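You operate a simulated robot arm through the tools that you are given. There is no shell and no other tool.

Carry out the task below with a simulated two-armed robot. There is one attempt and no reset: what you move stays moved.

JOB
Start the dryer, test the stop button on it, then clear the alarm.
Fine: push the stop in and pull it out; dryer knob to OFF; then the mains off and on again. Where these are worked on the way, their far stop is far enough and under half their travel is too little: dryer knob.

The check looks at the end state, three seconds after you hand in, the way a careful person would. Anything else that was tipped, shoved, dropped, spilled or broken makes it a failure.

ROBOT AND FRAMES
Two 7-joint arms with two-finger parallel grippers on one trunk that stands fixed in place. Base frame: the origin is at the foot of the trunk, x ahead of it, y to its left, z up. Lengths are in mm, angles in degrees, forces in N, time in s.
The left shoulder is at [50, 165, 1283], the right one opposite. With the tool pointing down near the work surface each hand reaches from about 100 to 640 mm from the base axis, measured 20 degrees to its own side. Payload 3.91 kg a hand.
Tool frame (each hand has its own): the origin (TCP) lies between the finger pads and is the grasp point; the fingertips stand 30 mm ahead of it; z points along the fingers, y is the line along which they close. Largest opening 110 mm; finger width 20, thickness 10; the body of the gripper, 48 by 112 mm, starts 55 mm behind the TCP.
Orientation is told as [roll, pitch, yaw] about the base's x, y, z axes, in that order, counted from this pose: with the fingers straight down and closing along the base's y, the tool's x points along the base's -x, its y along +y and its z along -z.

CONTROLS
- The arms move only by the tool jog_arm. It takes "left_targets", "right_targets" or both (then of equal length, played together; a hand with none holds still); each is a list that holds one entry, the list of rows, each a list of 7 numbers: the shift along the base's x, y, z in units of 40 mm (1.0 is 40 mm), then the turn, a rotation vector about the base's x, y, z in units of 8 degrees (1.0 is 8 degrees), then the closure in counts, from 0 (fully open) to 255 (shut). In form: [[[x, y, z, rx, ry, rz, hand], ...]]. A call has 1 to 20 rows; each row shifts and turns the commanded pose from where the row before left it. A call with a number of a shift or a turn outside -1 to 1 is refused whole. Rows are played at 5 a second. More than 50 mm and 8.6 degrees between two rows, or a gripper value outside its range, and nothing of the call is played. A pose out of reach is approached as far as the arm can. The call stops where the force on the tool passes 70 N (or 10 N more than at its start, if that is more) or the arm is blocked; 0.2 s more then pass. Each finger travels about 45 mm/s and halts on what it meets, pressing with about 40 N; the grip force reading is that of the motor and also rises with nothing between the fingers. The clock runs only during rows and for 0.2 s after the last one: add rows that do not move to give the fingers time. The reply holds the time, the measured pose of the TCP, the force on the tool along the base axes, the opening and the grip force, in the units named above and with some noise, with the torque about the TCP (base axes, N m) and any sound that the robot's microphone picked up.
- Cameras (640 x 400 px; columns grow to the right, rows downward): "scene" is now at [105.3, -40.6, 1523.4]; the picture's right is [-0.46, -0.89, 0.00], its down [0.14, -0.07, -0.99] and it looks along [0.88, -0.46, 0.16] (base axes); focal length 238 px, centre (320, 200). "left" rides on the left gripper at [73, -17, -103] in its tool frame; the picture's right is [0.23, 0.97, 0.00], its down [-0.76, 0.18, -0.62] and it looks along [-0.61, 0.14, 0.78] (tool axes); focal length 222 px, centre (320, 200). "right" rides on the right gripper at [72, 17, -103] in its tool frame; the picture's right is [-0.23, 0.97, 0.00], its down [-0.76, -0.18, -0.62] and it looks along [-0.61, -0.14, 0.78] (tool axes); focal length 222 px, centre (320, 200). There is no depth. A picture from a camera that has moved, and an enlarged one, comes with that camera's place and axes in the base frame and with its lens.
- get_image(camera): a new picture of that camera. The clock stands still meanwhile.
- raise_lower(by): slides the trunk up (or, below 0, down) by that many mm; the arms and the scene camera ride with it, the base frame stays. It gives what a move gives, with no picture.
- head_to(pan, tilt): turns the head with the scene camera to pan (to the left, within 80 degrees either way) and tilt (down, from -29 to 69), counted from straight ahead of the robot. It gives what a move gives.
- enlarge(camera, box): a new picture of the part [left, top, right, bottom] of that camera's present view, enlarged. The clock stands still meanwhile.
- close_job(): hands the job in; it is judged then, once.

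Nothing tells you positions but the pictures and the camera data. Unless the task says otherwise, let go and move clear before handing in.

The tools are called after ">>>" by a JSON object that holds its "op" and its "data". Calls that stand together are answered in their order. jog_arm: Moves the arms, as the interface text tells. Its arguments: {"type":"object","properties":{"left_targets":{"type":"array","items":{"type":"array","items":{"type":"array","items":{"type":"number"}}}},"right_targets":{"type":"array","items":{"type":"array","items":{"type":"array","items":{"type":"number"}}}}},"required":[]} The other tools are called the same way: raise_lower (by) slides the trunk up or down; head_to (pan, tilt) turns the head that bears the scene camera; get_image (camera) takes a picture; enlarge (camera, box) takes an enlarged picture of a part of a camera's view; close_job () hands the job in.

At the start:

```text
t: 0.0
left_tool_pos: [288.4, -3.9, 1532.4]
left_orientation: [0.0, 0.0, 0.0]
left_contact_force: [-0.2, -0.2, 0.9]
left_ft_torque: [0.02, -0.01, 0.0]
left_gripper_width: 109.8
left_grip_force: 0.0
right_tool_pos: [286.3, -409.7, 1533.3]
right_orientation: [0.0, 0.0, 0.0]
right_contact_force: [-0.2, 1.0, -0.2]
right_ft_torque: [0.0, 0.0, 0.02]
right_gripper_width: 110.1
right_grip_force: 0.1
trunk travel left (down, up): [-503.0, 0.0]
head pan, tilt: [-27.5, -8.9]
```

scene: 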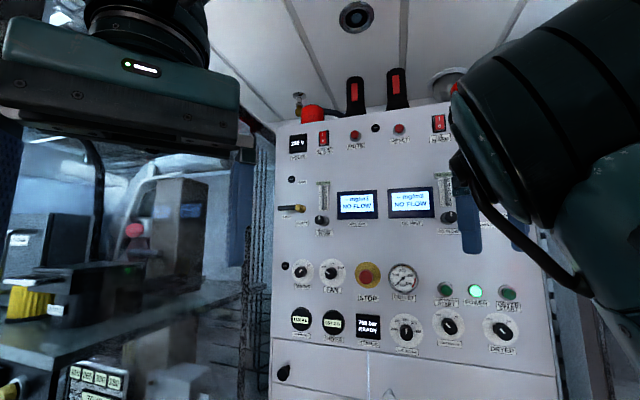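
right: 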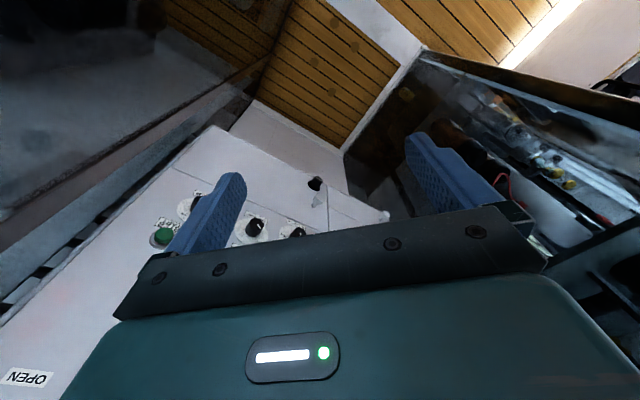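
left: 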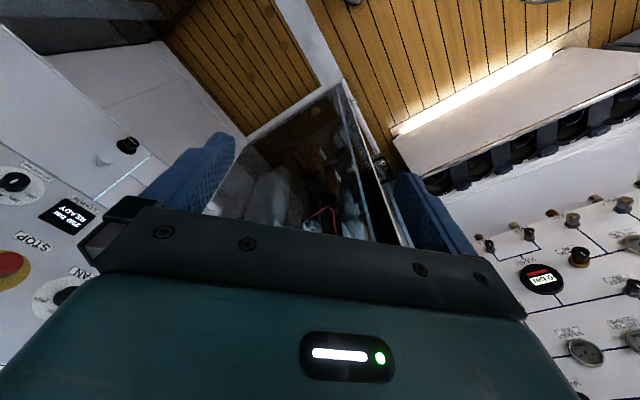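

I see a control panel ahead and to the right with a red STOP mushroom, knobs (one labelled DRYER at lower right), displays and red rocker switches on top. I'll look closer to read the labels before moving anything.

>>> {"op": "enlarge", "data": {"camera": "scene", "box": [260, 230, 420, 400]}}

>>> {"op": "enlarge", "data": {"camera": "scene", "box": [380, 230, 560, 360]}}

>>> {"op": "enlarge", "data": {"camera": "scene", "box": [270, 60, 480, 240]}}

```text
2.35 times, centred on (340, 315) of scene
camera zoom: at [105.3, -40.6, 1523.4], right [-0.46, -0.89, 0.0], down [0.14, -0.07, -0.99], along [0.88, -0.46, 0.16], focal length 561 px, centre (273, -71)
```

zoom: 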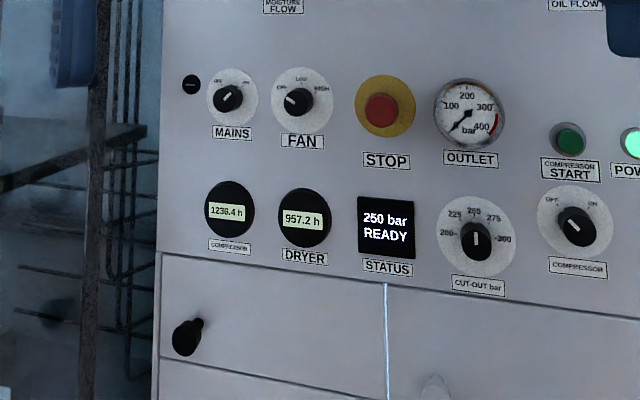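

```text
3.08 times, centred on (470, 295) of scene
camera zoom: at [105.3, -40.6, 1523.4], right [-0.46, -0.89, 0.0], down [0.14, -0.07, -0.99], along [0.88, -0.46, 0.16], focal length 734 px, centre (-142, -92)
```

zoom: 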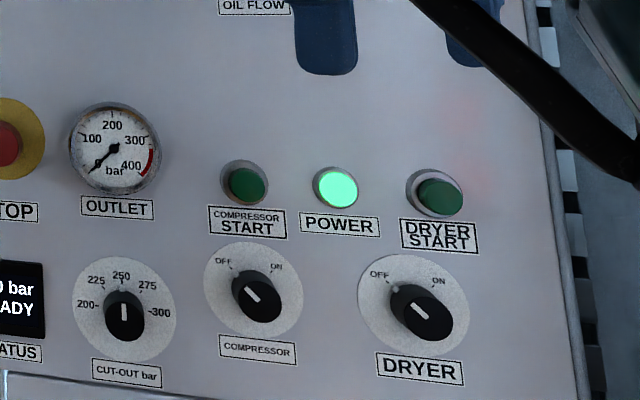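

```text
2.22 times, centred on (375, 150) of scene
camera zoom: at [105.3, -40.6, 1523.4], right [-0.46, -0.89, 0.0], down [0.14, -0.07, -0.99], along [0.88, -0.46, 0.16], focal length 530 px, centre (198, 311)
```

zoom: 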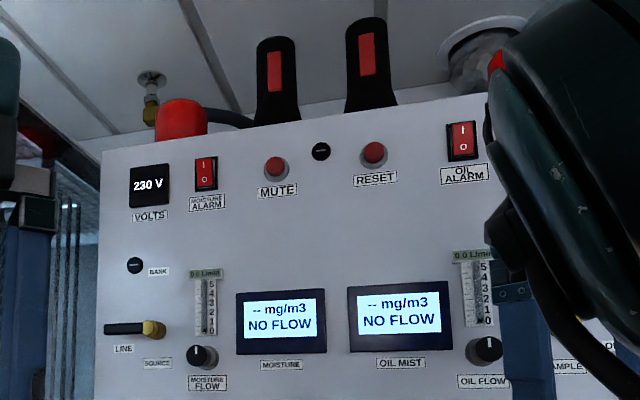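

The panel carries MAINS, FAN, STOP, DRYER knob and DRYER START, with MAINS apparently ON and DRYER OFF. I'll get close views from the hand cameras to triangulate the panel.

>>> {"op": "enlarge", "data": {"camera": "right", "box": [0, 120, 400, 400]}}

>>> {"op": "enlarge", "data": {"camera": "left", "box": [0, 100, 240, 340]}}

>>> {"op": "head_to", "data": {"pan": -40, "tilt": 10}}

>>> {"op": "get_image", "data": {"camera": "scene"}}

```text
1.43 times, centred on (200, 260) of right
camera zoom: at [213.6, -392.0, 1635.9], right [0.23, 0.97, 0.0], down [0.76, -0.18, 0.62], along [0.61, -0.14, -0.78], focal length 317 px, centre (491, 114)
```

zoom: 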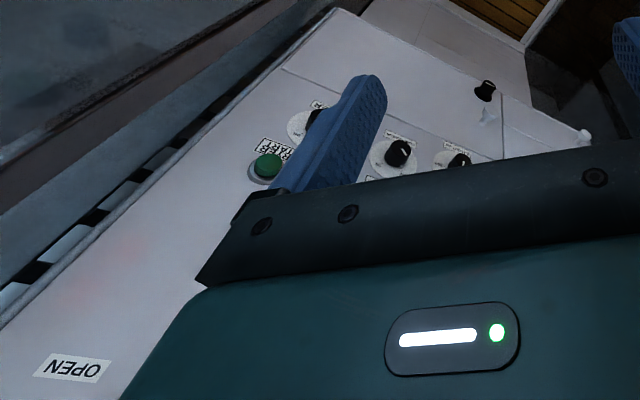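

```text
1.67 times, centred on (120, 220) of left
camera zoom: at [215.7, -20.7, 1634.9], right [-0.23, 0.97, 0.0], down [0.76, 0.18, 0.62], along [0.61, 0.14, -0.78], focal length 370 px, centre (653, 167)
```

zoom: 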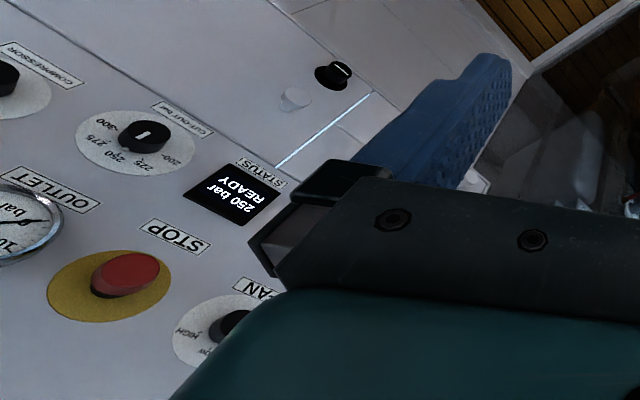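

```text
t: 0.8
left_tool_pos: [287.3, -5.9, 1532.2]
left_orientation: [0.0, -0.1, 0.0]
left_contact_force: [0.1, -0.1, 0.7]
left_ft_torque: [0.03, 0.02, 0.02]
left_gripper_width: 109.9
left_grip_force: 0.0
right_tool_pos: [286.1, -409.4, 1532.1]
right_orientation: [0.0, 0.0, -0.1]
right_contact_force: [-0.8, 0.2, -0.3]
right_ft_torque: [0.01, 0.0, -0.02]
right_gripper_width: 110.0
right_grip_force: 0.1
trunk travel left (down, up): [-503.0, 0.0]
head pan, tilt: [-40.0, 10.0]
```

```text
taken
camera scene: at [101.1, -61.0, 1493.8], right [-0.64, -0.77, 0.0], down [-0.13, 0.11, -0.98], along [0.75, -0.63, -0.17], focal length 238 px, centre (320, 200)
```

scene: 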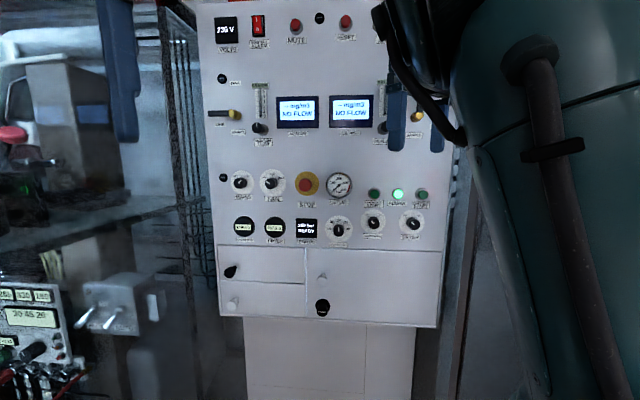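

The panel looks nearly frontal at pan about -38°, with STOP near [649,-466,1415] and DRYER START near [428,-712,1388]. I'll take finer crops to fit the panel plane.

>>> {"op": "enlarge", "data": {"camera": "scene", "box": [200, 160, 360, 260]}}

>>> {"op": "enlarge", "data": {"camera": "scene", "box": [320, 160, 480, 260]}}

>>> {"op": "get_image", "data": {"camera": "left"}}

```text
4.00 times, centred on (280, 210) of scene
camera zoom: at [101.1, -61.0, 1493.8], right [-0.64, -0.77, 0.0], down [-0.13, 0.11, -0.98], along [0.75, -0.63, -0.17], focal length 954 px, centre (480, 160)
```

zoom: 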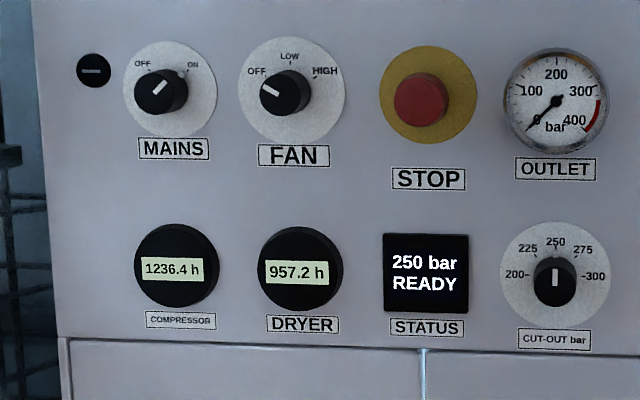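

```text
4.00 times, centred on (400, 210) of scene
camera zoom: at [101.1, -61.0, 1493.8], right [-0.64, -0.77, 0.0], down [-0.13, 0.11, -0.98], along [0.75, -0.63, -0.17], focal length 954 px, centre (0, 160)
```

zoom: 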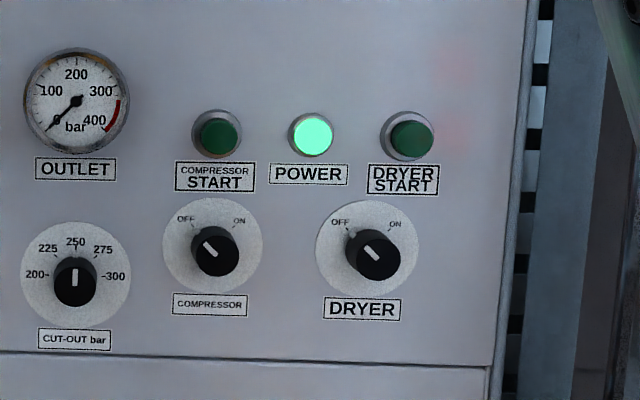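

```text
taken
camera left: at [215.7, -20.6, 1635.0], right [-0.23, 0.97, 0.0], down [0.76, 0.18, 0.62], along [0.61, 0.14, -0.78], focal length 222 px, centre (320, 200)
```

left: 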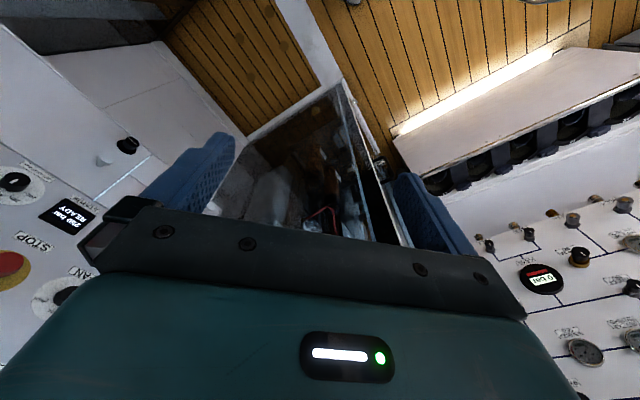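

The panel is a vertical plane at about 45° yaw (inward normal [0.707,-0.707,0], roughly 800 mm along it), with MAINS on and DRYER, FAN and COMPRESSOR off. Next I'll check what stands around the right arm before swinging it toward the panel.

>>> {"op": "head_to", "data": {"pan": -75, "tilt": 15}}

>>> {"op": "get_image", "data": {"camera": "scene"}}

```text
t: 1.8
left_tool_pos: [290.0, -4.1, 1531.7]
left_orientation: [-0.1, 0.0, -0.1]
left_contact_force: [0.0, 0.1, 0.4]
left_ft_torque: [0.02, 0.03, -0.02]
left_gripper_width: 110.0
left_grip_force: 0.1
right_tool_pos: [285.3, -408.7, 1531.6]
right_orientation: [0.0, 0.0, -0.1]
right_contact_force: [0.5, 0.3, 0.3]
right_ft_torque: [-0.02, -0.01, -0.05]
right_gripper_width: 109.9
right_grip_force: 0.0
trunk travel left (down, up): [-503.0, 0.0]
head pan, tilt: [-75.0, 15.0]
```

```text
taken
camera scene: at [54.2, -91.5, 1485.6], right [-0.97, -0.26, 0.0], down [-0.07, 0.25, -0.97], along [0.25, -0.93, -0.26], focal length 238 px, centre (320, 200)
```

scene: 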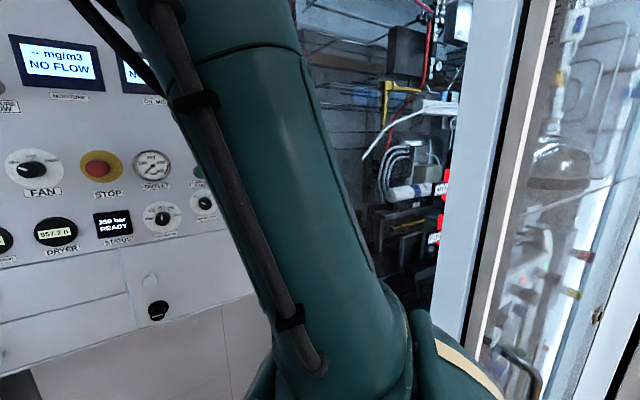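

The right forearm rises in front of me with a cabinet to its right, and the space between hand and panel is clear. I'll swing the right hand to face the panel in steps, moving it forward and down to a standoff in front of the dryer knob.

>>> {"op": "jog_arm", "data": {"right_targets": [[[0.098, -0.344, -0.352, -0.338, -0.817, -0.338, 100], [0.098, -0.344, -0.352, -0.338, -0.817, -0.338, 100], [0.098, -0.344, -0.352, -0.338, -0.817, -0.338, 100], [0.098, -0.344, -0.352, -0.338, -0.817, -0.338, 100], [0.098, -0.344, -0.352, -0.338, -0.817, -0.338, 100], [0.098, -0.344, -0.352, -0.338, -0.817, -0.338, 100]]]}}

>>> {"op": "get_image", "data": {"camera": "scene"}}

>>> {"op": "get_image", "data": {"camera": "right"}}

```text
t: 3.2
left_tool_pos: [289.1, -6.1, 1532.1]
left_orientation: [0.1, -0.1, 0.0]
left_contact_force: [-0.8, 0.7, 0.0]
left_ft_torque: [0.01, 0.01, 0.0]
left_gripper_width: 110.2
left_grip_force: 0.0
right_tool_pos: [309.6, -492.5, 1447.2]
right_orientation: [-12.5, -40.9, -12.3]
right_contact_force: [0.7, 0.4, 0.7]
right_ft_torque: [-0.02, -0.02, -0.01]
right_gripper_width: 66.8
right_grip_force: 0.1
trunk travel left (down, up): [-503.0, 0.0]
head pan, tilt: [-75.0, 15.0]
```

```text
taken
camera scene: at [54.4, -91.8, 1485.5], right [-0.97, -0.26, 0.0], down [-0.07, 0.25, -0.97], along [0.25, -0.93, -0.26], focal length 238 px, centre (320, 200)
```

scene: 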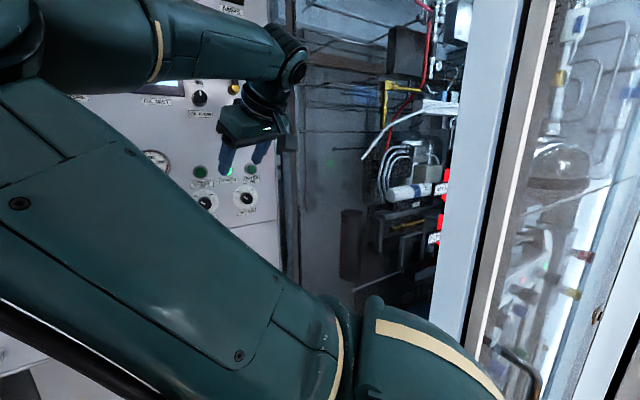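

```text
taken
camera right: at [202.4, -429.2, 1473.9], right [0.51, 0.86, -0.01], down [0.14, -0.07, 0.99], along [0.85, -0.5, -0.16], focal length 222 px, centre (320, 200)
```

right: 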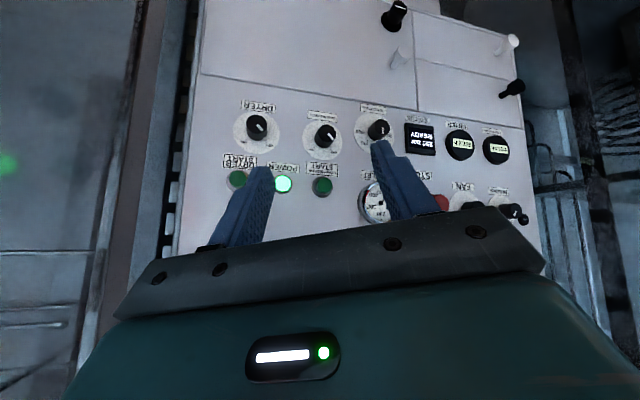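

The hand is swinging smoothly and the right hand camera now sees the dryer knob and start button. I'll finish the rotation to face the panel squarely.

>>> {"op": "jog_arm", "data": {"right_targets": [[[0.098, -0.344, -0.352, -0.338, -0.817, -0.338, 100], [0.098, -0.344, -0.352, -0.338, -0.817, -0.338, 100], [0.098, -0.344, -0.352, -0.338, -0.817, -0.338, 100], [0.098, -0.344, -0.352, -0.338, -0.817, -0.338, 100], [0.098, -0.344, -0.352, -0.338, -0.817, -0.338, 100], [0.098, -0.344, -0.352, -0.338, -0.817, -0.338, 100], [0.098, -0.344, -0.352, -0.338, -0.817, -0.338, 100]]]}}

>>> {"op": "get_image", "data": {"camera": "right"}}

>>> {"op": "head_to", "data": {"pan": -45, "tilt": 15}}

>>> {"op": "get_image", "data": {"camera": "scene"}}

```text
t: 4.8
left_tool_pos: [287.6, -6.1, 1532.6]
left_orientation: [0.0, -0.1, 0.0]
left_contact_force: [-0.1, -1.1, -0.5]
left_ft_torque: [0.04, -0.04, 0.0]
left_gripper_width: 110.2
left_grip_force: 0.1
right_tool_pos: [337.6, -589.4, 1349.4]
right_orientation: [-175.4, -89.9, 130.4]
right_contact_force: [-0.7, -0.1, -0.5]
right_ft_torque: [-0.01, -0.02, 0.01]
right_gripper_width: 66.9
right_grip_force: 0.1
trunk travel left (down, up): [-503.0, 0.0]
head pan, tilt: [-75.0, 15.0]
```

```text
taken
camera right: at [275.1, -503.9, 1276.1], right [0.69, 0.69, 0.23], down [-0.57, 0.32, 0.76], along [0.45, -0.65, 0.61], focal length 222 px, centre (320, 200)
```

right: 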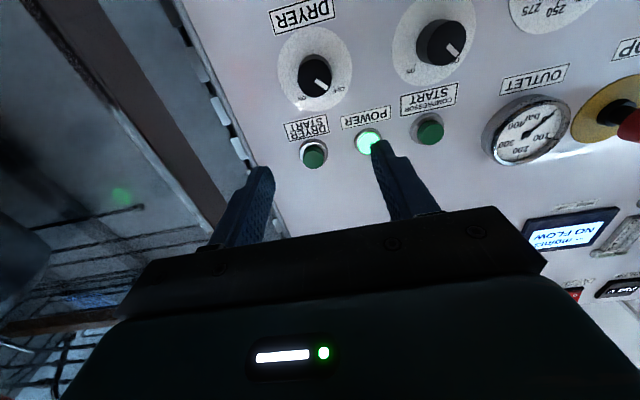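

```text
t: 5.8
left_tool_pos: [288.4, -5.9, 1532.5]
left_orientation: [0.0, -0.1, -0.1]
left_contact_force: [0.2, 0.6, 0.3]
left_ft_torque: [0.01, 0.02, -0.01]
left_gripper_width: 110.3
left_grip_force: 0.1
right_tool_pos: [336.9, -588.3, 1348.6]
right_orientation: [-153.9, -90.0, 109.0]
right_contact_force: [0.3, -0.7, 0.1]
right_ft_torque: [-0.02, -0.01, 0.0]
right_gripper_width: 67.1
right_grip_force: 0.0
trunk travel left (down, up): [-503.0, 0.0]
head pan, tilt: [-45.0, 15.0]
```

```text
taken
camera scene: at [95.9, -67.4, 1485.5], right [-0.71, -0.71, 0.0], down [-0.18, 0.18, -0.97], along [0.68, -0.68, -0.26], focal length 238 px, centre (320, 200)
```

scene: 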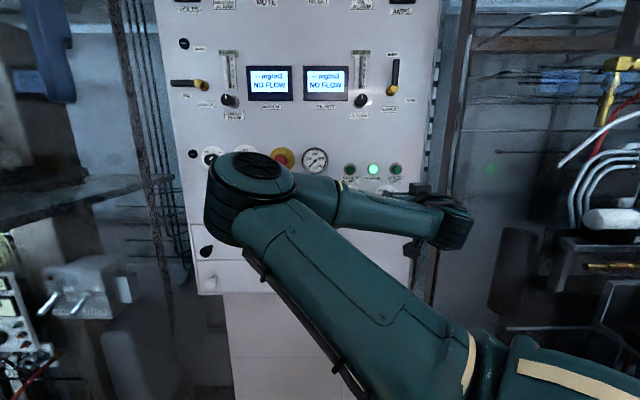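

The hand now faces the panel squarely, about 150 mm off it, in front of the dryer controls. I'll enlarge the hand view to pin down the knob and button.

>>> {"op": "enlarge", "data": {"camera": "right", "box": [240, 0, 500, 170]}}

>>> {"op": "enlarge", "data": {"camera": "scene", "box": [320, 150, 480, 260]}}

```text
2.35 times, centred on (370, 85) of right
camera zoom: at [274.8, -503.2, 1277.0], right [0.69, 0.69, 0.23], down [-0.57, 0.31, 0.76], along [0.45, -0.65, 0.61], focal length 523 px, centre (202, 471)
```

zoom: 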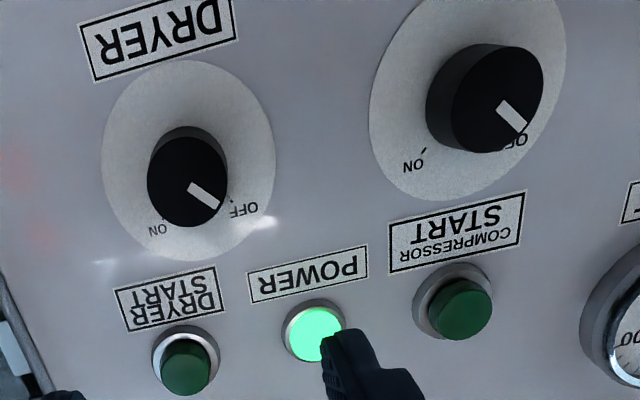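

```text
3.64 times, centred on (400, 205) of scene
camera zoom: at [95.9, -67.4, 1485.5], right [-0.71, -0.71, 0.0], down [-0.18, 0.18, -0.97], along [0.68, -0.68, -0.26], focal length 867 px, centre (29, 182)
```

zoom: 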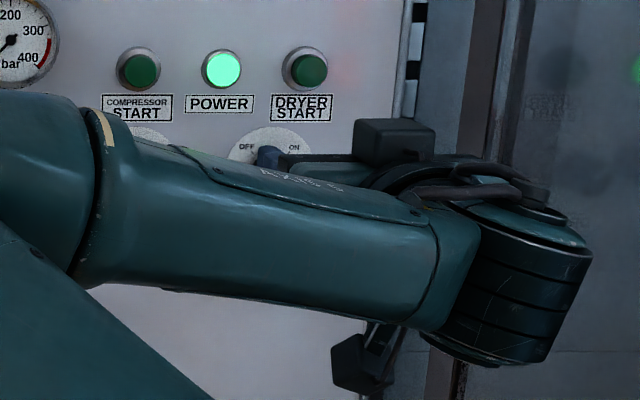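

The dryer plate centre comes out near [442,-689,1310], panel about 800 mm along the normal, with the knob standing out roughly 30 mm and OFF→ON running clockwise. I'll line up on the knob axis and pre-turn the hand 45° counter-clockwise to leave room for the turn.

>>> {"op": "jog_arm", "data": {"right_targets": [[[0.05, 0.05, -0.48, -0.707, 0.707, 0, 100], [0, 0, -0.48, -0.707, 0.707, 0, 100], [0, 0, 0, -0.707, 0.707, 0, 100], [0, 0, 0, -0.707, 0.707, 0, 100], [0, 0, 0, -0.707, 0.707, 0, 100], [0, 0, 0, -0.44, 0.44, 0, 100], [0, 0, 0, 0, 0, 0, 100]]]}}

>>> {"op": "get_image", "data": {"camera": "right"}}

>>> {"op": "get_image", "data": {"camera": "scene"}}

```text
t: 7.4
left_tool_pos: [288.2, -5.3, 1531.5]
left_orientation: [0.0, -0.1, 0.0]
left_contact_force: [0.5, -0.6, 0.2]
left_ft_torque: [-0.01, -0.01, 0.01]
left_gripper_width: 110.0
left_grip_force: 0.1
right_tool_pos: [366.0, -529.3, 1342.3]
right_orientation: [-87.0, -51.6, 44.3]
right_contact_force: [-0.2, 0.5, -0.2]
right_ft_torque: [0.02, -0.04, -0.01]
right_gripper_width: 67.0
right_grip_force: 0.1
right hand out of reach, approached as far as the arm can: row 1, 2, 3, 4
trunk travel left (down, up): [-503.0, 0.0]
head pan, tilt: [-45.0, 15.0]
```

```text
taken
camera right: at [267.4, -480.7, 1279.0], right [0.61, 0.67, -0.43], down [-0.21, 0.66, 0.73], along [0.76, -0.36, 0.54], focal length 222 px, centre (320, 200)
```

right: 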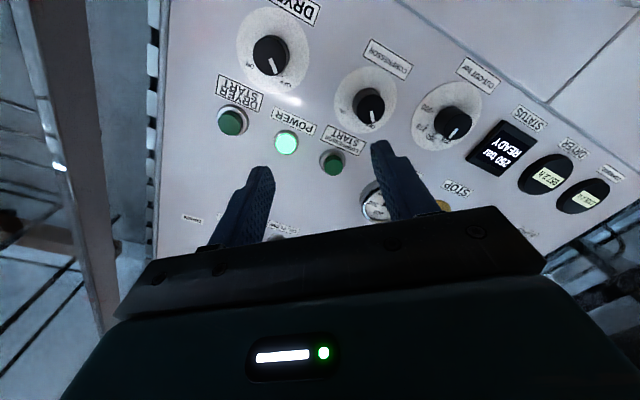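

```text
taken
camera scene: at [96.0, -67.1, 1485.6], right [-0.71, -0.71, 0.0], down [-0.18, 0.18, -0.97], along [0.68, -0.68, -0.26], focal length 238 px, centre (320, 200)
```

scene: 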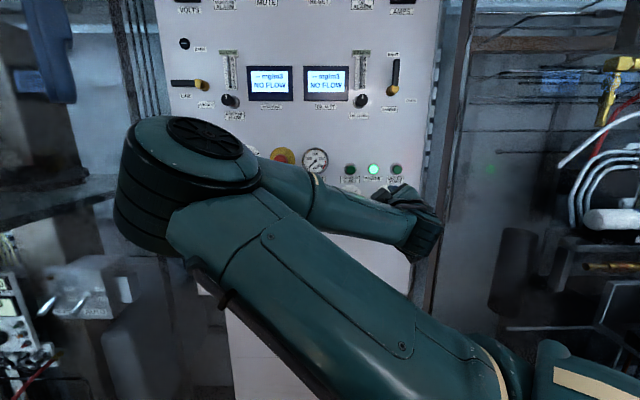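

The arm hit its limit turning counter-clockwise at that spot and ended about 60 mm to the left. I'll undo the turn and go to the knob axis with the hand level, then try the clockwise direction.

>>> {"op": "jog_arm", "data": {"right_targets": [[[0, 0, 0, 0.519, -0.839, -0.21, 100], [0, 0, 0, 0.679, -0.679, 0, 100], [0, 0, 0, 0.679, -0.679, 0, 100], [-0.133, -0.288, -0.16, 0.679, -0.679, 0, 100], [-0.133, -0.288, -0.16, 0.679, -0.679, 0, 100], [-0.133, -0.288, -0.16, 0, 0, 0, 100], [-0.133, -0.288, -0.16, 0, 0, 0, 100], [-0.133, -0.288, -0.16, 0, 0, 0, 100]]]}}

```text
t: 9.2
left_tool_pos: [287.9, -4.3, 1531.7]
left_orientation: [0.0, 0.0, 0.0]
left_contact_force: [-0.2, 0.0, 0.5]
left_ft_torque: [0.04, 0.0, 0.01]
left_gripper_width: 109.8
left_grip_force: 0.1
right_tool_pos: [369.5, -528.1, 1341.0]
right_orientation: [-80.2, -86.0, 34.3]
right_contact_force: [0.3, -0.5, -0.5]
right_ft_torque: [-0.01, -0.02, 0.0]
right_gripper_width: 66.9
right_grip_force: 0.1
right hand out of reach, approached as far as the arm can: row 1, 4, 5, 6, 7, 8
trunk travel left (down, up): [-503.0, 0.0]
head pan, tilt: [-45.0, 15.0]
```

The arm stays stuck at a joint limit because the standoff is too close to the shoulder. I'll move forward toward the panel first (still clear of the knobs), then slide sideways.

>>> {"op": "jog_arm", "data": {"right_targets": [[[0.442, -0.442, 0, 0, 0, 0, 100], [0.442, -0.442, 0, 0, 0, 0, 100], [0.442, -0.442, 0, 0, 0, 0, 100], [-0.222, -0.222, -0.15, 0, 0, 0, 100], [-0.222, -0.222, -0.15, 0, 0, 0, 100], [-0.222, -0.222, -0.15, 0, 0, 0, 100], [-0.222, -0.222, -0.15, 0, 0, 0, 100], [-0.222, -0.222, -0.15, 0, 0, 0, 100]]]}}

>>> {"op": "get_image", "data": {"camera": "scene"}}

>>> {"op": "get_image", "data": {"camera": "right"}}

```text
t: 11.0
left_tool_pos: [288.5, -5.0, 1531.6]
left_orientation: [0.1, 0.0, 0.0]
left_contact_force: [-0.1, -0.3, 0.4]
left_ft_torque: [0.0, -0.02, -0.02]
left_gripper_width: 110.2
left_grip_force: 0.0
right_tool_pos: [430.7, -546.0, 1337.7]
right_orientation: [-83.9, -85.9, 38.1]
right_contact_force: [0.1, 0.0, 0.5]
right_ft_torque: [-0.01, -0.02, 0.01]
right_gripper_width: 66.9
right_grip_force: 0.0
right hand out of reach, approached as far as the arm can: row 1, 2, 3, 4, 5, 6, 7, 8
trunk travel left (down, up): [-503.0, 0.0]
head pan, tilt: [-45.0, 15.0]
```

```text
taken
camera scene: at [96.0, -67.4, 1485.5], right [-0.71, -0.71, 0.0], down [-0.18, 0.18, -0.97], along [0.68, -0.68, -0.26], focal length 238 px, centre (320, 200)
```

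scene: 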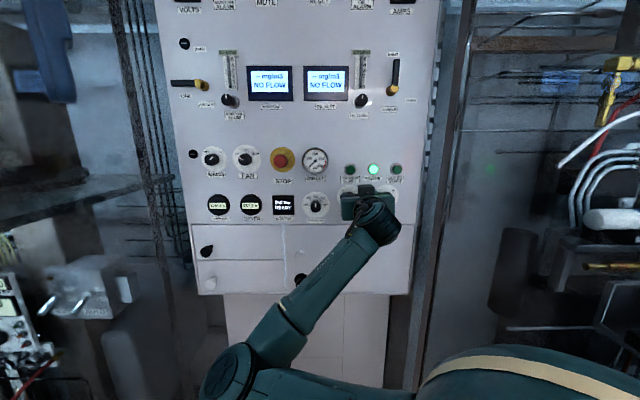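

```text
taken
camera right: at [365.7, -462.1, 1265.3], right [0.71, 0.69, 0.16], down [-0.52, 0.36, 0.78], along [0.48, -0.63, 0.61], focal length 222 px, centre (320, 200)
```

right: 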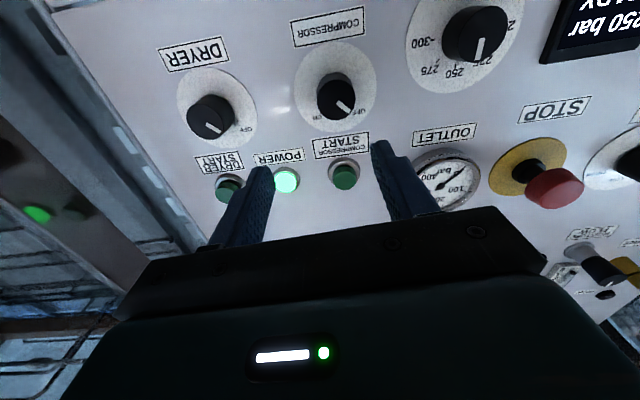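

The elbow has now dropped below the hand, which is a freer posture. I'll try the sideways move to the dryer knob again from here.

>>> {"op": "jog_arm", "data": {"right_targets": [[[0, 0, 0, 0, 0, 0, 100], [-0.207, -0.207, -0.08, 0, 0, 0, 100], [-0.207, -0.207, -0.08, 0, 0, 0, 100], [-0.207, -0.207, -0.08, 0, 0, 0, 100], [-0.207, -0.207, -0.08, 0, 0, 0, 100], [-0.207, -0.207, -0.08, 0, 0, 0, 100], [-0.207, -0.207, -0.08, 0, 0, 0, 100], [-0.207, -0.207, -0.08, 0, 0, 0, 100], [-0.207, -0.207, -0.08, 0, 0, 0, 100], [0, 0, 0, 0, 0, 0, 100]]]}}

>>> {"op": "get_image", "data": {"camera": "scene"}}

>>> {"op": "get_image", "data": {"camera": "right"}}

```text
t: 13.2
left_tool_pos: [287.9, -4.2, 1531.8]
left_orientation: [0.0, 0.0, 0.1]
left_contact_force: [1.1, 0.2, 0.8]
left_ft_torque: [-0.05, -0.03, -0.01]
left_gripper_width: 109.9
left_grip_force: 0.1
right_tool_pos: [429.3, -545.5, 1337.2]
right_orientation: [-84.0, -86.0, 38.2]
right_contact_force: [0.4, 0.2, 0.7]
right_ft_torque: [0.01, 0.01, -0.02]
right_gripper_width: 66.9
right_grip_force: 0.1
right hand out of reach, approached as far as the arm can: row 2, 3, 4, 5, 6, 7, 8, 9
trunk travel left (down, up): [-503.0, 0.0]
head pan, tilt: [-45.0, 15.0]
```

```text
taken
camera scene: at [95.9, -67.3, 1485.6], right [-0.71, -0.71, 0.0], down [-0.18, 0.18, -0.97], along [0.68, -0.68, -0.26], focal length 238 px, centre (320, 200)
```

scene: 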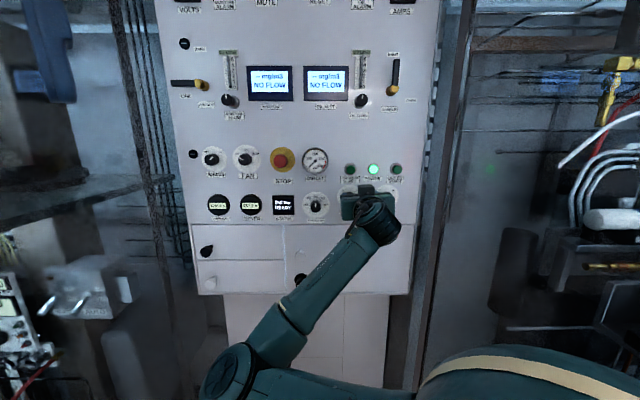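

```text
taken
camera right: at [365.7, -462.1, 1265.3], right [0.71, 0.69, 0.16], down [-0.52, 0.36, 0.78], along [0.48, -0.63, 0.61], focal length 222 px, centre (320, 200)
```

right: 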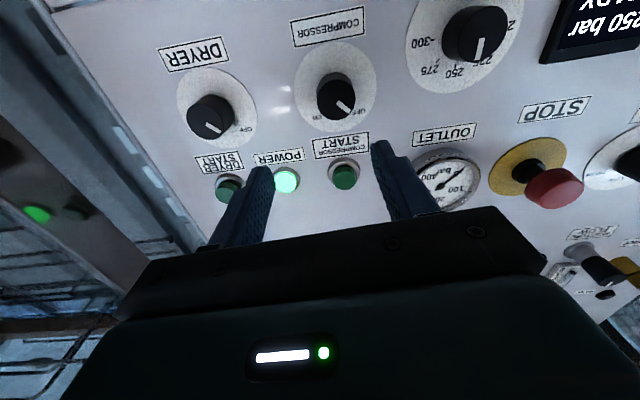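

The arm won't go further right with this wrist angle. I'll test turning the hand clockwise in place, which should free the wrist joint.

>>> {"op": "jog_arm", "data": {"right_targets": [[[0, 0, 0, 0.707, -0.707, 0, 100], [0, 0, 0, 0.707, -0.707, 0, 100], [0, 0, 0, 0.707, -0.707, 0, 100], [0, 0, 0, 0.707, -0.707, 0, 100], [0, 0, 0, 0.707, -0.707, 0, 100], [0, 0, 0, 0, 0, 0, 100]]]}}

>>> {"op": "get_image", "data": {"camera": "scene"}}

```text
t: 14.6
left_tool_pos: [288.4, -4.6, 1533.2]
left_orientation: [0.0, 0.0, 0.1]
left_contact_force: [0.1, 0.5, -0.4]
left_ft_torque: [0.04, 0.0, -0.02]
left_gripper_width: 109.9
left_grip_force: 0.1
right_tool_pos: [429.5, -545.4, 1337.2]
right_orientation: [88.4, -53.7, -134.2]
right_contact_force: [-1.0, -0.4, 0.4]
right_ft_torque: [0.01, 0.02, 0.0]
right_gripper_width: 66.9
right_grip_force: 0.1
trunk travel left (down, up): [-503.0, 0.0]
head pan, tilt: [-45.0, 15.0]
```

```text
taken
camera scene: at [96.0, -67.4, 1485.6], right [-0.71, -0.71, 0.0], down [-0.18, 0.18, -0.97], along [0.68, -0.68, -0.26], focal length 238 px, centre (320, 200)
```

scene: 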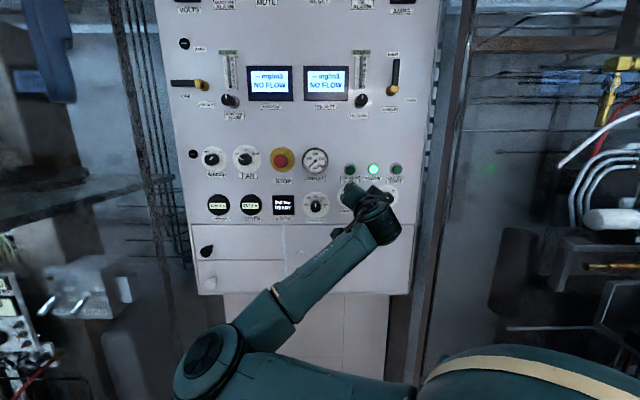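

Clockwise rotation works without trouble. Now I'll slide right toward the dryer knob axis with the hand turned this way.

>>> {"op": "jog_arm", "data": {"right_targets": [[[-0.207, -0.207, -0.08, 0, 0, 0, 100], [-0.207, -0.207, -0.08, 0, 0, 0, 100], [-0.207, -0.207, -0.08, 0, 0, 0, 100], [-0.207, -0.207, -0.08, 0, 0, 0, 100], [0, 0, 0, 0, 0, 0, 100]]]}}

>>> {"op": "get_image", "data": {"camera": "scene"}}

>>> {"op": "get_image", "data": {"camera": "right"}}

```text
t: 15.8
left_tool_pos: [289.6, -4.4, 1531.8]
left_orientation: [0.0, 0.0, 0.1]
left_contact_force: [-0.8, 0.1, -0.1]
left_ft_torque: [-0.01, -0.01, -0.02]
left_gripper_width: 109.7
left_grip_force: 0.1
right_tool_pos: [430.4, -544.1, 1338.3]
right_orientation: [88.6, -53.9, -134.2]
right_contact_force: [0.8, 0.1, 0.7]
right_ft_torque: [0.01, -0.01, 0.02]
right_gripper_width: 67.1
right_grip_force: 0.1
right hand out of reach, approached as far as the arm can: row 1, 2, 3, 4
trunk travel left (down, up): [-503.0, 0.0]
head pan, tilt: [-45.0, 15.0]
```

```text
taken
camera scene: at [95.9, -67.3, 1485.6], right [-0.71, -0.71, 0.0], down [-0.18, 0.18, -0.97], along [0.68, -0.68, -0.26], focal length 238 px, centre (320, 200)
```

scene: 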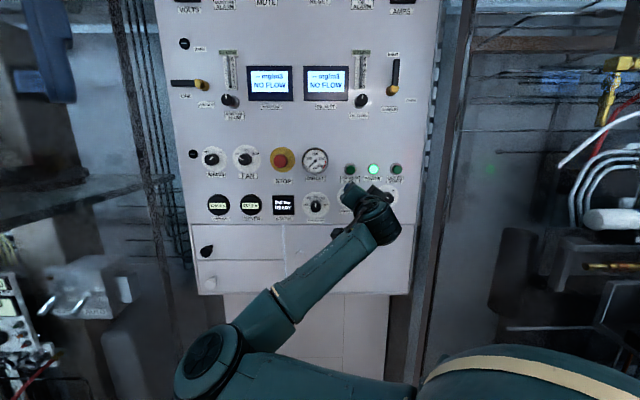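

```text
taken
camera right: at [396.4, -430.8, 1291.0], right [0.47, 0.45, 0.76], down [-0.85, 0.02, 0.52], along [0.22, -0.89, 0.4], focal length 222 px, centre (320, 200)
```

right: 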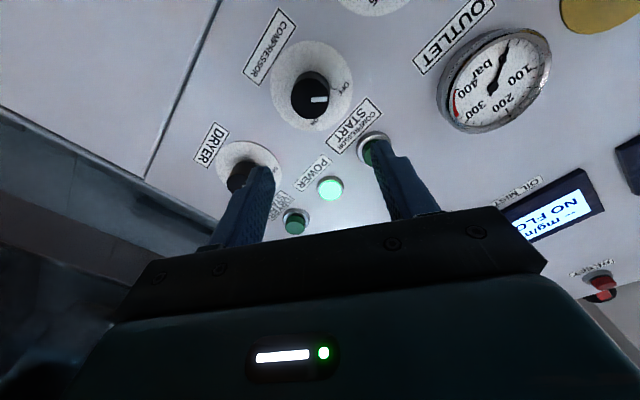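

The right arm is folded awkwardly (elbow forward, forearm doubling back), so the wrist jams. I'll look down and around to see if lowering the trunk is safe, since that should unfold the arm.

>>> {"op": "head_to", "data": {"pan": -20, "tilt": 50}}

>>> {"op": "get_image", "data": {"camera": "scene"}}

>>> {"op": "head_to", "data": {"pan": -65, "tilt": 55}}

>>> {"op": "get_image", "data": {"camera": "scene"}}

>>> {"op": "head_to", "data": {"pan": 30, "tilt": 30}}

>>> {"op": "get_image", "data": {"camera": "scene"}}

```text
t: 16.8
left_tool_pos: [287.4, -6.3, 1532.4]
left_orientation: [-0.1, 0.1, 0.0]
left_contact_force: [0.8, 0.4, 0.1]
left_ft_torque: [-0.02, 0.03, 0.03]
left_gripper_width: 109.7
left_grip_force: 0.0
right_tool_pos: [430.9, -545.5, 1337.5]
right_orientation: [88.5, -53.9, -134.3]
right_contact_force: [0.0, 0.3, 0.5]
right_ft_torque: [0.03, -0.02, 0.01]
right_gripper_width: 66.9
right_grip_force: 0.0
trunk travel left (down, up): [-503.0, 0.0]
head pan, tilt: [-20.0, 50.0]
```

```text
taken
camera scene: at [102.3, -27.7, 1431.9], right [-0.34, -0.94, 0.0], down [-0.72, 0.26, -0.64], along [0.6, -0.22, -0.77], focal length 238 px, centre (320, 200)
```

scene: 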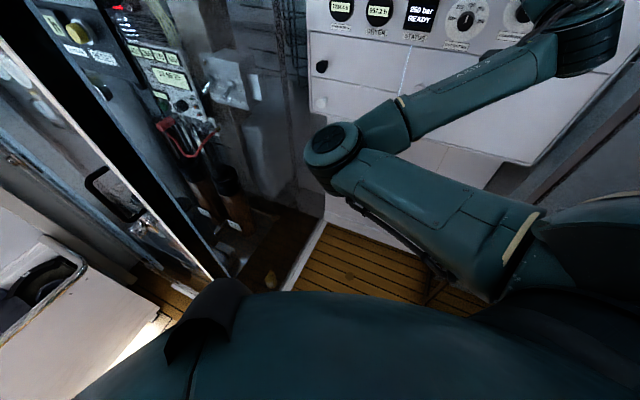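

```text
t: 17.9
left_tool_pos: [288.9, -4.4, 1531.8]
left_orientation: [0.0, 0.0, 0.0]
left_contact_force: [-0.1, 0.1, 0.3]
left_ft_torque: [0.01, -0.01, 0.02]
left_gripper_width: 110.0
left_grip_force: 0.0
right_tool_pos: [429.5, -545.8, 1336.7]
right_orientation: [88.5, -53.8, -134.2]
right_contact_force: [0.7, -0.3, 0.3]
right_ft_torque: [-0.04, 0.01, 0.01]
right_gripper_width: 66.8
right_grip_force: 0.2
trunk travel left (down, up): [-503.0, 0.0]
head pan, tilt: [-65.0, 55.0]
```

```text
taken
camera scene: at [60.5, -66.6, 1425.3], right [-0.91, -0.42, 0.0], down [-0.35, 0.74, -0.57], along [0.24, -0.52, -0.82], focal length 238 px, centre (320, 200)
```

scene: 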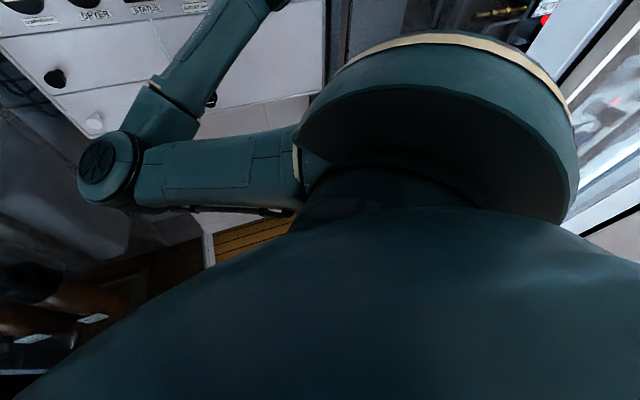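

```text
t: 19.6
left_tool_pos: [288.9, -5.1, 1532.9]
left_orientation: [0.1, 0.0, 0.1]
left_contact_force: [0.2, 0.1, 0.1]
left_ft_torque: [0.0, 0.0, 0.02]
left_gripper_width: 110.1
left_grip_force: 0.1
right_tool_pos: [429.0, -545.6, 1337.8]
right_orientation: [88.4, -53.9, -134.2]
right_contact_force: [0.0, 0.2, 0.4]
right_ft_torque: [-0.03, -0.02, 0.0]
right_gripper_width: 66.9
right_grip_force: 0.0
trunk travel left (down, up): [-503.0, 0.0]
head pan, tilt: [30.0, 30.0]
```

```text
taken
camera scene: at [108.3, 43.9, 1461.3], right [0.5, -0.87, 0.0], down [-0.43, -0.25, -0.87], along [0.75, 0.43, -0.5], focal length 238 px, centre (320, 200)
```

scene: 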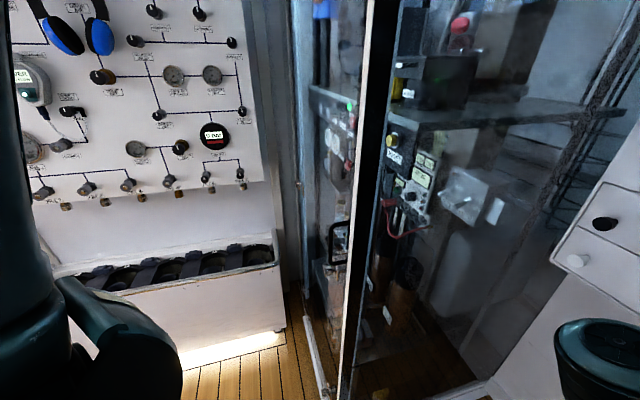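

In front of me the floor area is clear down low, and the hand clears the drawers. I'll lower the trunk in steps so the right arm can reach up and forward instead of folding.

>>> {"op": "raise_lower", "data": {"by": -100}}

>>> {"op": "head_to", "data": {"pan": -45, "tilt": 10}}

>>> {"op": "get_image", "data": {"camera": "scene"}}

```text
t: 20.9
left_tool_pos: [287.9, -5.2, 1432.5]
left_orientation: [-0.1, -0.1, 0.1]
left_contact_force: [-0.3, 0.2, 0.0]
left_ft_torque: [-0.01, -0.03, -0.02]
left_gripper_width: 110.1
left_grip_force: 0.0
right_tool_pos: [429.9, -544.6, 1237.3]
right_orientation: [88.6, -53.9, -134.3]
right_contact_force: [-0.5, -0.1, 0.1]
right_ft_torque: [-0.01, 0.04, 0.01]
right_gripper_width: 66.8
right_grip_force: 0.1
trunk travel left (down, up): [-403.0, 100.0]
head pan, tilt: [30.0, 30.0]
```

```text
t: 22.4
left_tool_pos: [288.4, -5.1, 1431.5]
left_orientation: [-0.1, 0.0, 0.0]
left_contact_force: [-0.9, -0.7, 0.3]
left_ft_torque: [0.01, 0.0, 0.01]
left_gripper_width: 109.9
left_grip_force: 0.0
right_tool_pos: [429.5, -545.0, 1237.2]
right_orientation: [88.5, -53.9, -134.3]
right_contact_force: [0.3, 0.0, -0.3]
right_ft_torque: [-0.03, 0.0, 0.01]
right_gripper_width: 66.9
right_grip_force: 0.1
trunk travel left (down, up): [-403.0, 100.0]
head pan, tilt: [-45.0, 10.0]
```

```text
taken
camera scene: at [95.7, -67.0, 1393.7], right [-0.71, -0.71, 0.0], down [-0.12, 0.12, -0.98], along [0.7, -0.7, -0.17], focal length 238 px, centre (320, 200)
```

scene: 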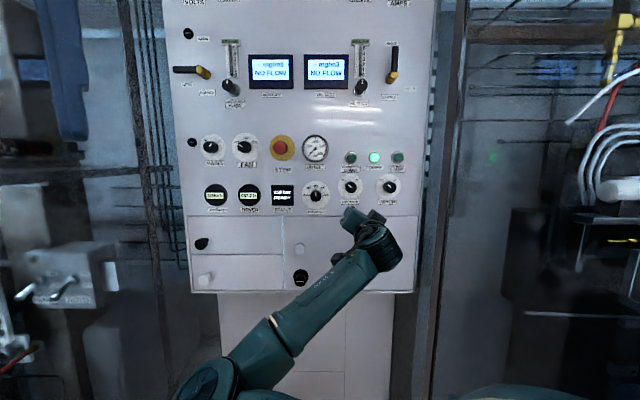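

The trunk moved down cleanly, and the panel is all visible now. I'll lift the hand relative to the shoulder and try sliding right toward the dryer knob.

>>> {"op": "jog_arm", "data": {"right_targets": [[[0, 0, 0.5, 0, 0, 0, 100], [0, 0, 0.5, 0, 0, 0, 100], [0, 0, 0.5, 0, 0, 0, 100], [0, 0, 0.35, 0, 0, 0, 100], [-0.2, -0.2, 0, 0, 0, 0, 100], [-0.2, -0.2, 0, 0, 0, 0, 100], [-0.2, -0.2, 0, 0, 0, 0, 100], [-0.2, -0.2, 0, 0, 0, 0, 100], [0, 0, 0, 0, 0, 0, 100]]]}}

>>> {"op": "get_image", "data": {"camera": "scene"}}

```text
t: 24.4
left_tool_pos: [288.5, -5.3, 1431.2]
left_orientation: [-0.1, 0.0, -0.1]
left_contact_force: [0.1, 0.3, 0.1]
left_ft_torque: [0.01, -0.02, -0.01]
left_gripper_width: 109.9
left_grip_force: 0.1
right_tool_pos: [397.2, -577.4, 1311.1]
right_orientation: [88.7, -53.9, -134.2]
right_contact_force: [-0.4, 0.5, 0.3]
right_ft_torque: [0.02, 0.02, -0.04]
right_gripper_width: 66.8
right_grip_force: 0.0
trunk travel left (down, up): [-403.0, 100.0]
head pan, tilt: [-45.0, 10.0]
```

```text
taken
camera scene: at [95.7, -67.0, 1393.7], right [-0.71, -0.71, 0.0], down [-0.12, 0.12, -0.98], along [0.7, -0.7, -0.17], focal length 238 px, centre (320, 200)
```

scene: 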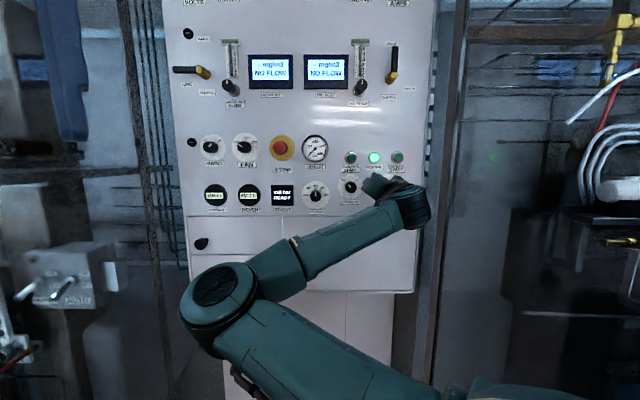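

Now it moves right freely. I'll continue the slide to the knob axis.

>>> {"op": "jog_arm", "data": {"right_targets": [[[-0.21, -0.21, 0, 0, 0, 0, 100], [-0.21, -0.21, 0, 0, 0, 0, 100], [-0.21, -0.21, 0, 0, 0, 0, 100], [-0.21, -0.21, 0, 0, 0, 0, 100], [0, 0, 0, 0, 0, 0, 100]]]}}

>>> {"op": "get_image", "data": {"camera": "right"}}

>>> {"op": "get_image", "data": {"camera": "scene"}}

```text
t: 25.6
left_tool_pos: [289.1, -5.7, 1432.2]
left_orientation: [0.1, 0.0, 0.0]
left_contact_force: [0.6, 0.4, -0.5]
left_ft_torque: [-0.03, 0.0, 0.01]
left_gripper_width: 110.2
left_grip_force: 0.1
right_tool_pos: [364.6, -610.7, 1311.9]
right_orientation: [88.5, -53.8, -134.3]
right_contact_force: [0.8, 1.0, 0.0]
right_ft_torque: [-0.03, -0.04, 0.01]
right_gripper_width: 67.0
right_grip_force: 0.0
trunk travel left (down, up): [-403.0, 100.0]
head pan, tilt: [-45.0, 10.0]
```

```text
taken
camera right: at [331.4, -496.8, 1265.0], right [0.47, 0.45, 0.76], down [-0.85, 0.02, 0.52], along [0.22, -0.89, 0.4], focal length 222 px, centre (320, 200)
```

right: 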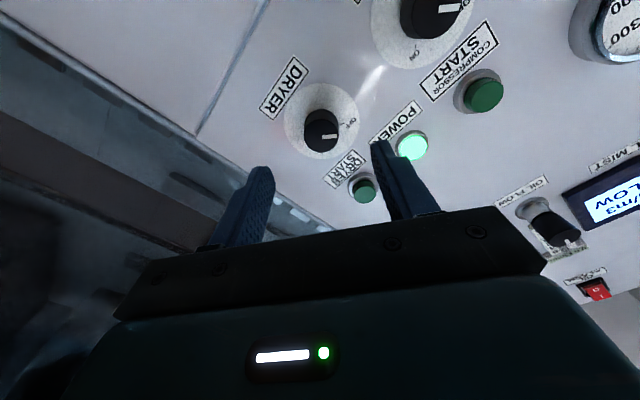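

```text
taken
camera scene: at [95.7, -67.0, 1393.7], right [-0.71, -0.71, 0.0], down [-0.12, 0.12, -0.98], along [0.7, -0.7, -0.17], focal length 238 px, centre (320, 200)
```

scene: 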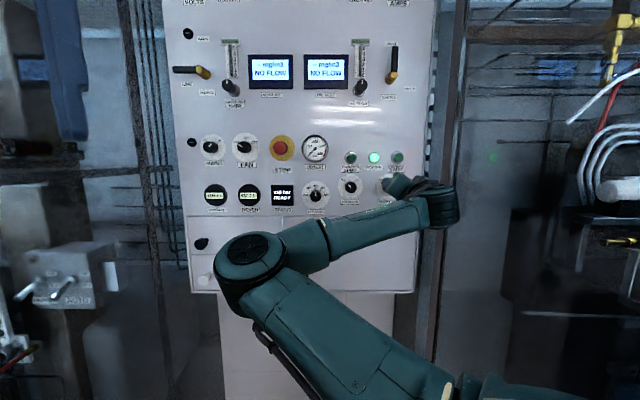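

The hand is now on the dryer knob's axis: plate centre appears at (321,121), where the tool axis predicts (320,122). I'll check closely before approaching.

>>> {"op": "enlarge", "data": {"camera": "right", "box": [250, 70, 410, 210]}}

>>> {"op": "enlarge", "data": {"camera": "scene", "box": [300, 120, 480, 240]}}

```text
2.86 times, centred on (330, 140) of right
camera zoom: at [331.4, -496.8, 1265.0], right [0.47, 0.45, 0.76], down [-0.85, 0.02, 0.52], along [0.22, -0.89, 0.4], focal length 635 px, centre (291, 371)
```

zoom: 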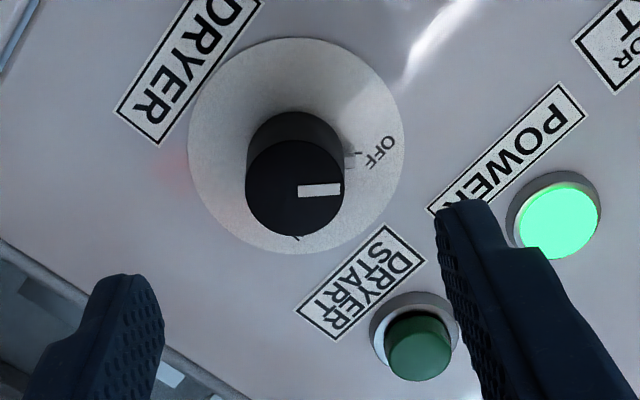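

```text
3.33 times, centred on (390, 180) of scene
camera zoom: at [95.7, -67.0, 1393.7], right [-0.71, -0.71, 0.0], down [-0.12, 0.12, -0.98], along [0.7, -0.7, -0.17], focal length 795 px, centre (87, 267)
```

zoom: 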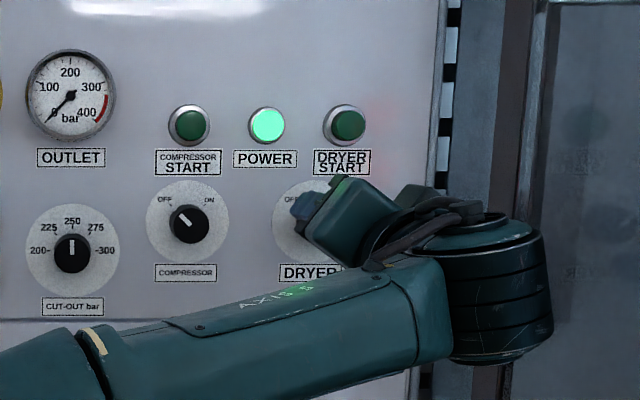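

The knob is round, about 29 mm across and 37 mm tall, with the panel at about 803 mm along the normal. Before gripping, I'll test in free air that the wrist can turn 90° clockwise from here.

>>> {"op": "jog_arm", "data": {"right_targets": [[[0, 0, 0, 0.628, -0.786, 0.06, 120], [0, 0, 0, 0.707, -0.707, 0, 120], [0, 0, 0, 0.707, -0.707, 0, 120], [0, 0, 0, 0.707, -0.707, 0, 120], [0, 0, 0, 0.707, -0.707, 0, 120], [0, 0, 0, 0.707, -0.707, 0, 120], [0, 0, 0, 0.707, -0.707, 0, 120], [0, 0, 0, 0.707, -0.707, 0, 120], [0, 0, 0, 0.707, -0.707, 0, 120], [0, 0, 0, 0.707, -0.707, 0, 120], [0, 0, 0, 0.707, -0.707, 0, 120], [0, 0, 0, 0, 0, 0, 120]]]}}

>>> {"op": "get_image", "data": {"camera": "scene"}}

```text
t: 28.2
left_tool_pos: [289.5, -5.1, 1430.9]
left_orientation: [0.0, 0.0, 0.0]
left_contact_force: [0.1, 0.1, -0.4]
left_ft_torque: [0.03, 0.02, 0.04]
left_gripper_width: 109.9
left_grip_force: 0.1
right_tool_pos: [364.4, -610.5, 1310.9]
right_orientation: [90.1, 34.2, -134.8]
right_contact_force: [0.4, 0.4, 0.4]
right_ft_torque: [0.01, -0.03, 0.01]
right_gripper_width: 58.2
right_grip_force: 0.0
trunk travel left (down, up): [-403.0, 100.0]
head pan, tilt: [-45.0, 10.0]
```

```text
taken
camera scene: at [95.9, -67.0, 1393.7], right [-0.71, -0.71, 0.0], down [-0.12, 0.12, -0.98], along [0.7, -0.7, -0.17], focal length 238 px, centre (320, 200)
```

scene: 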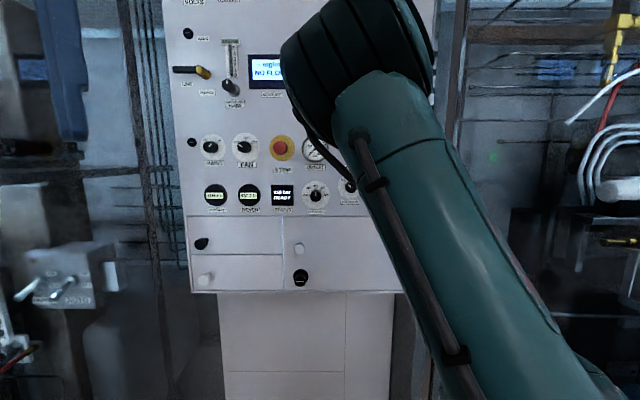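

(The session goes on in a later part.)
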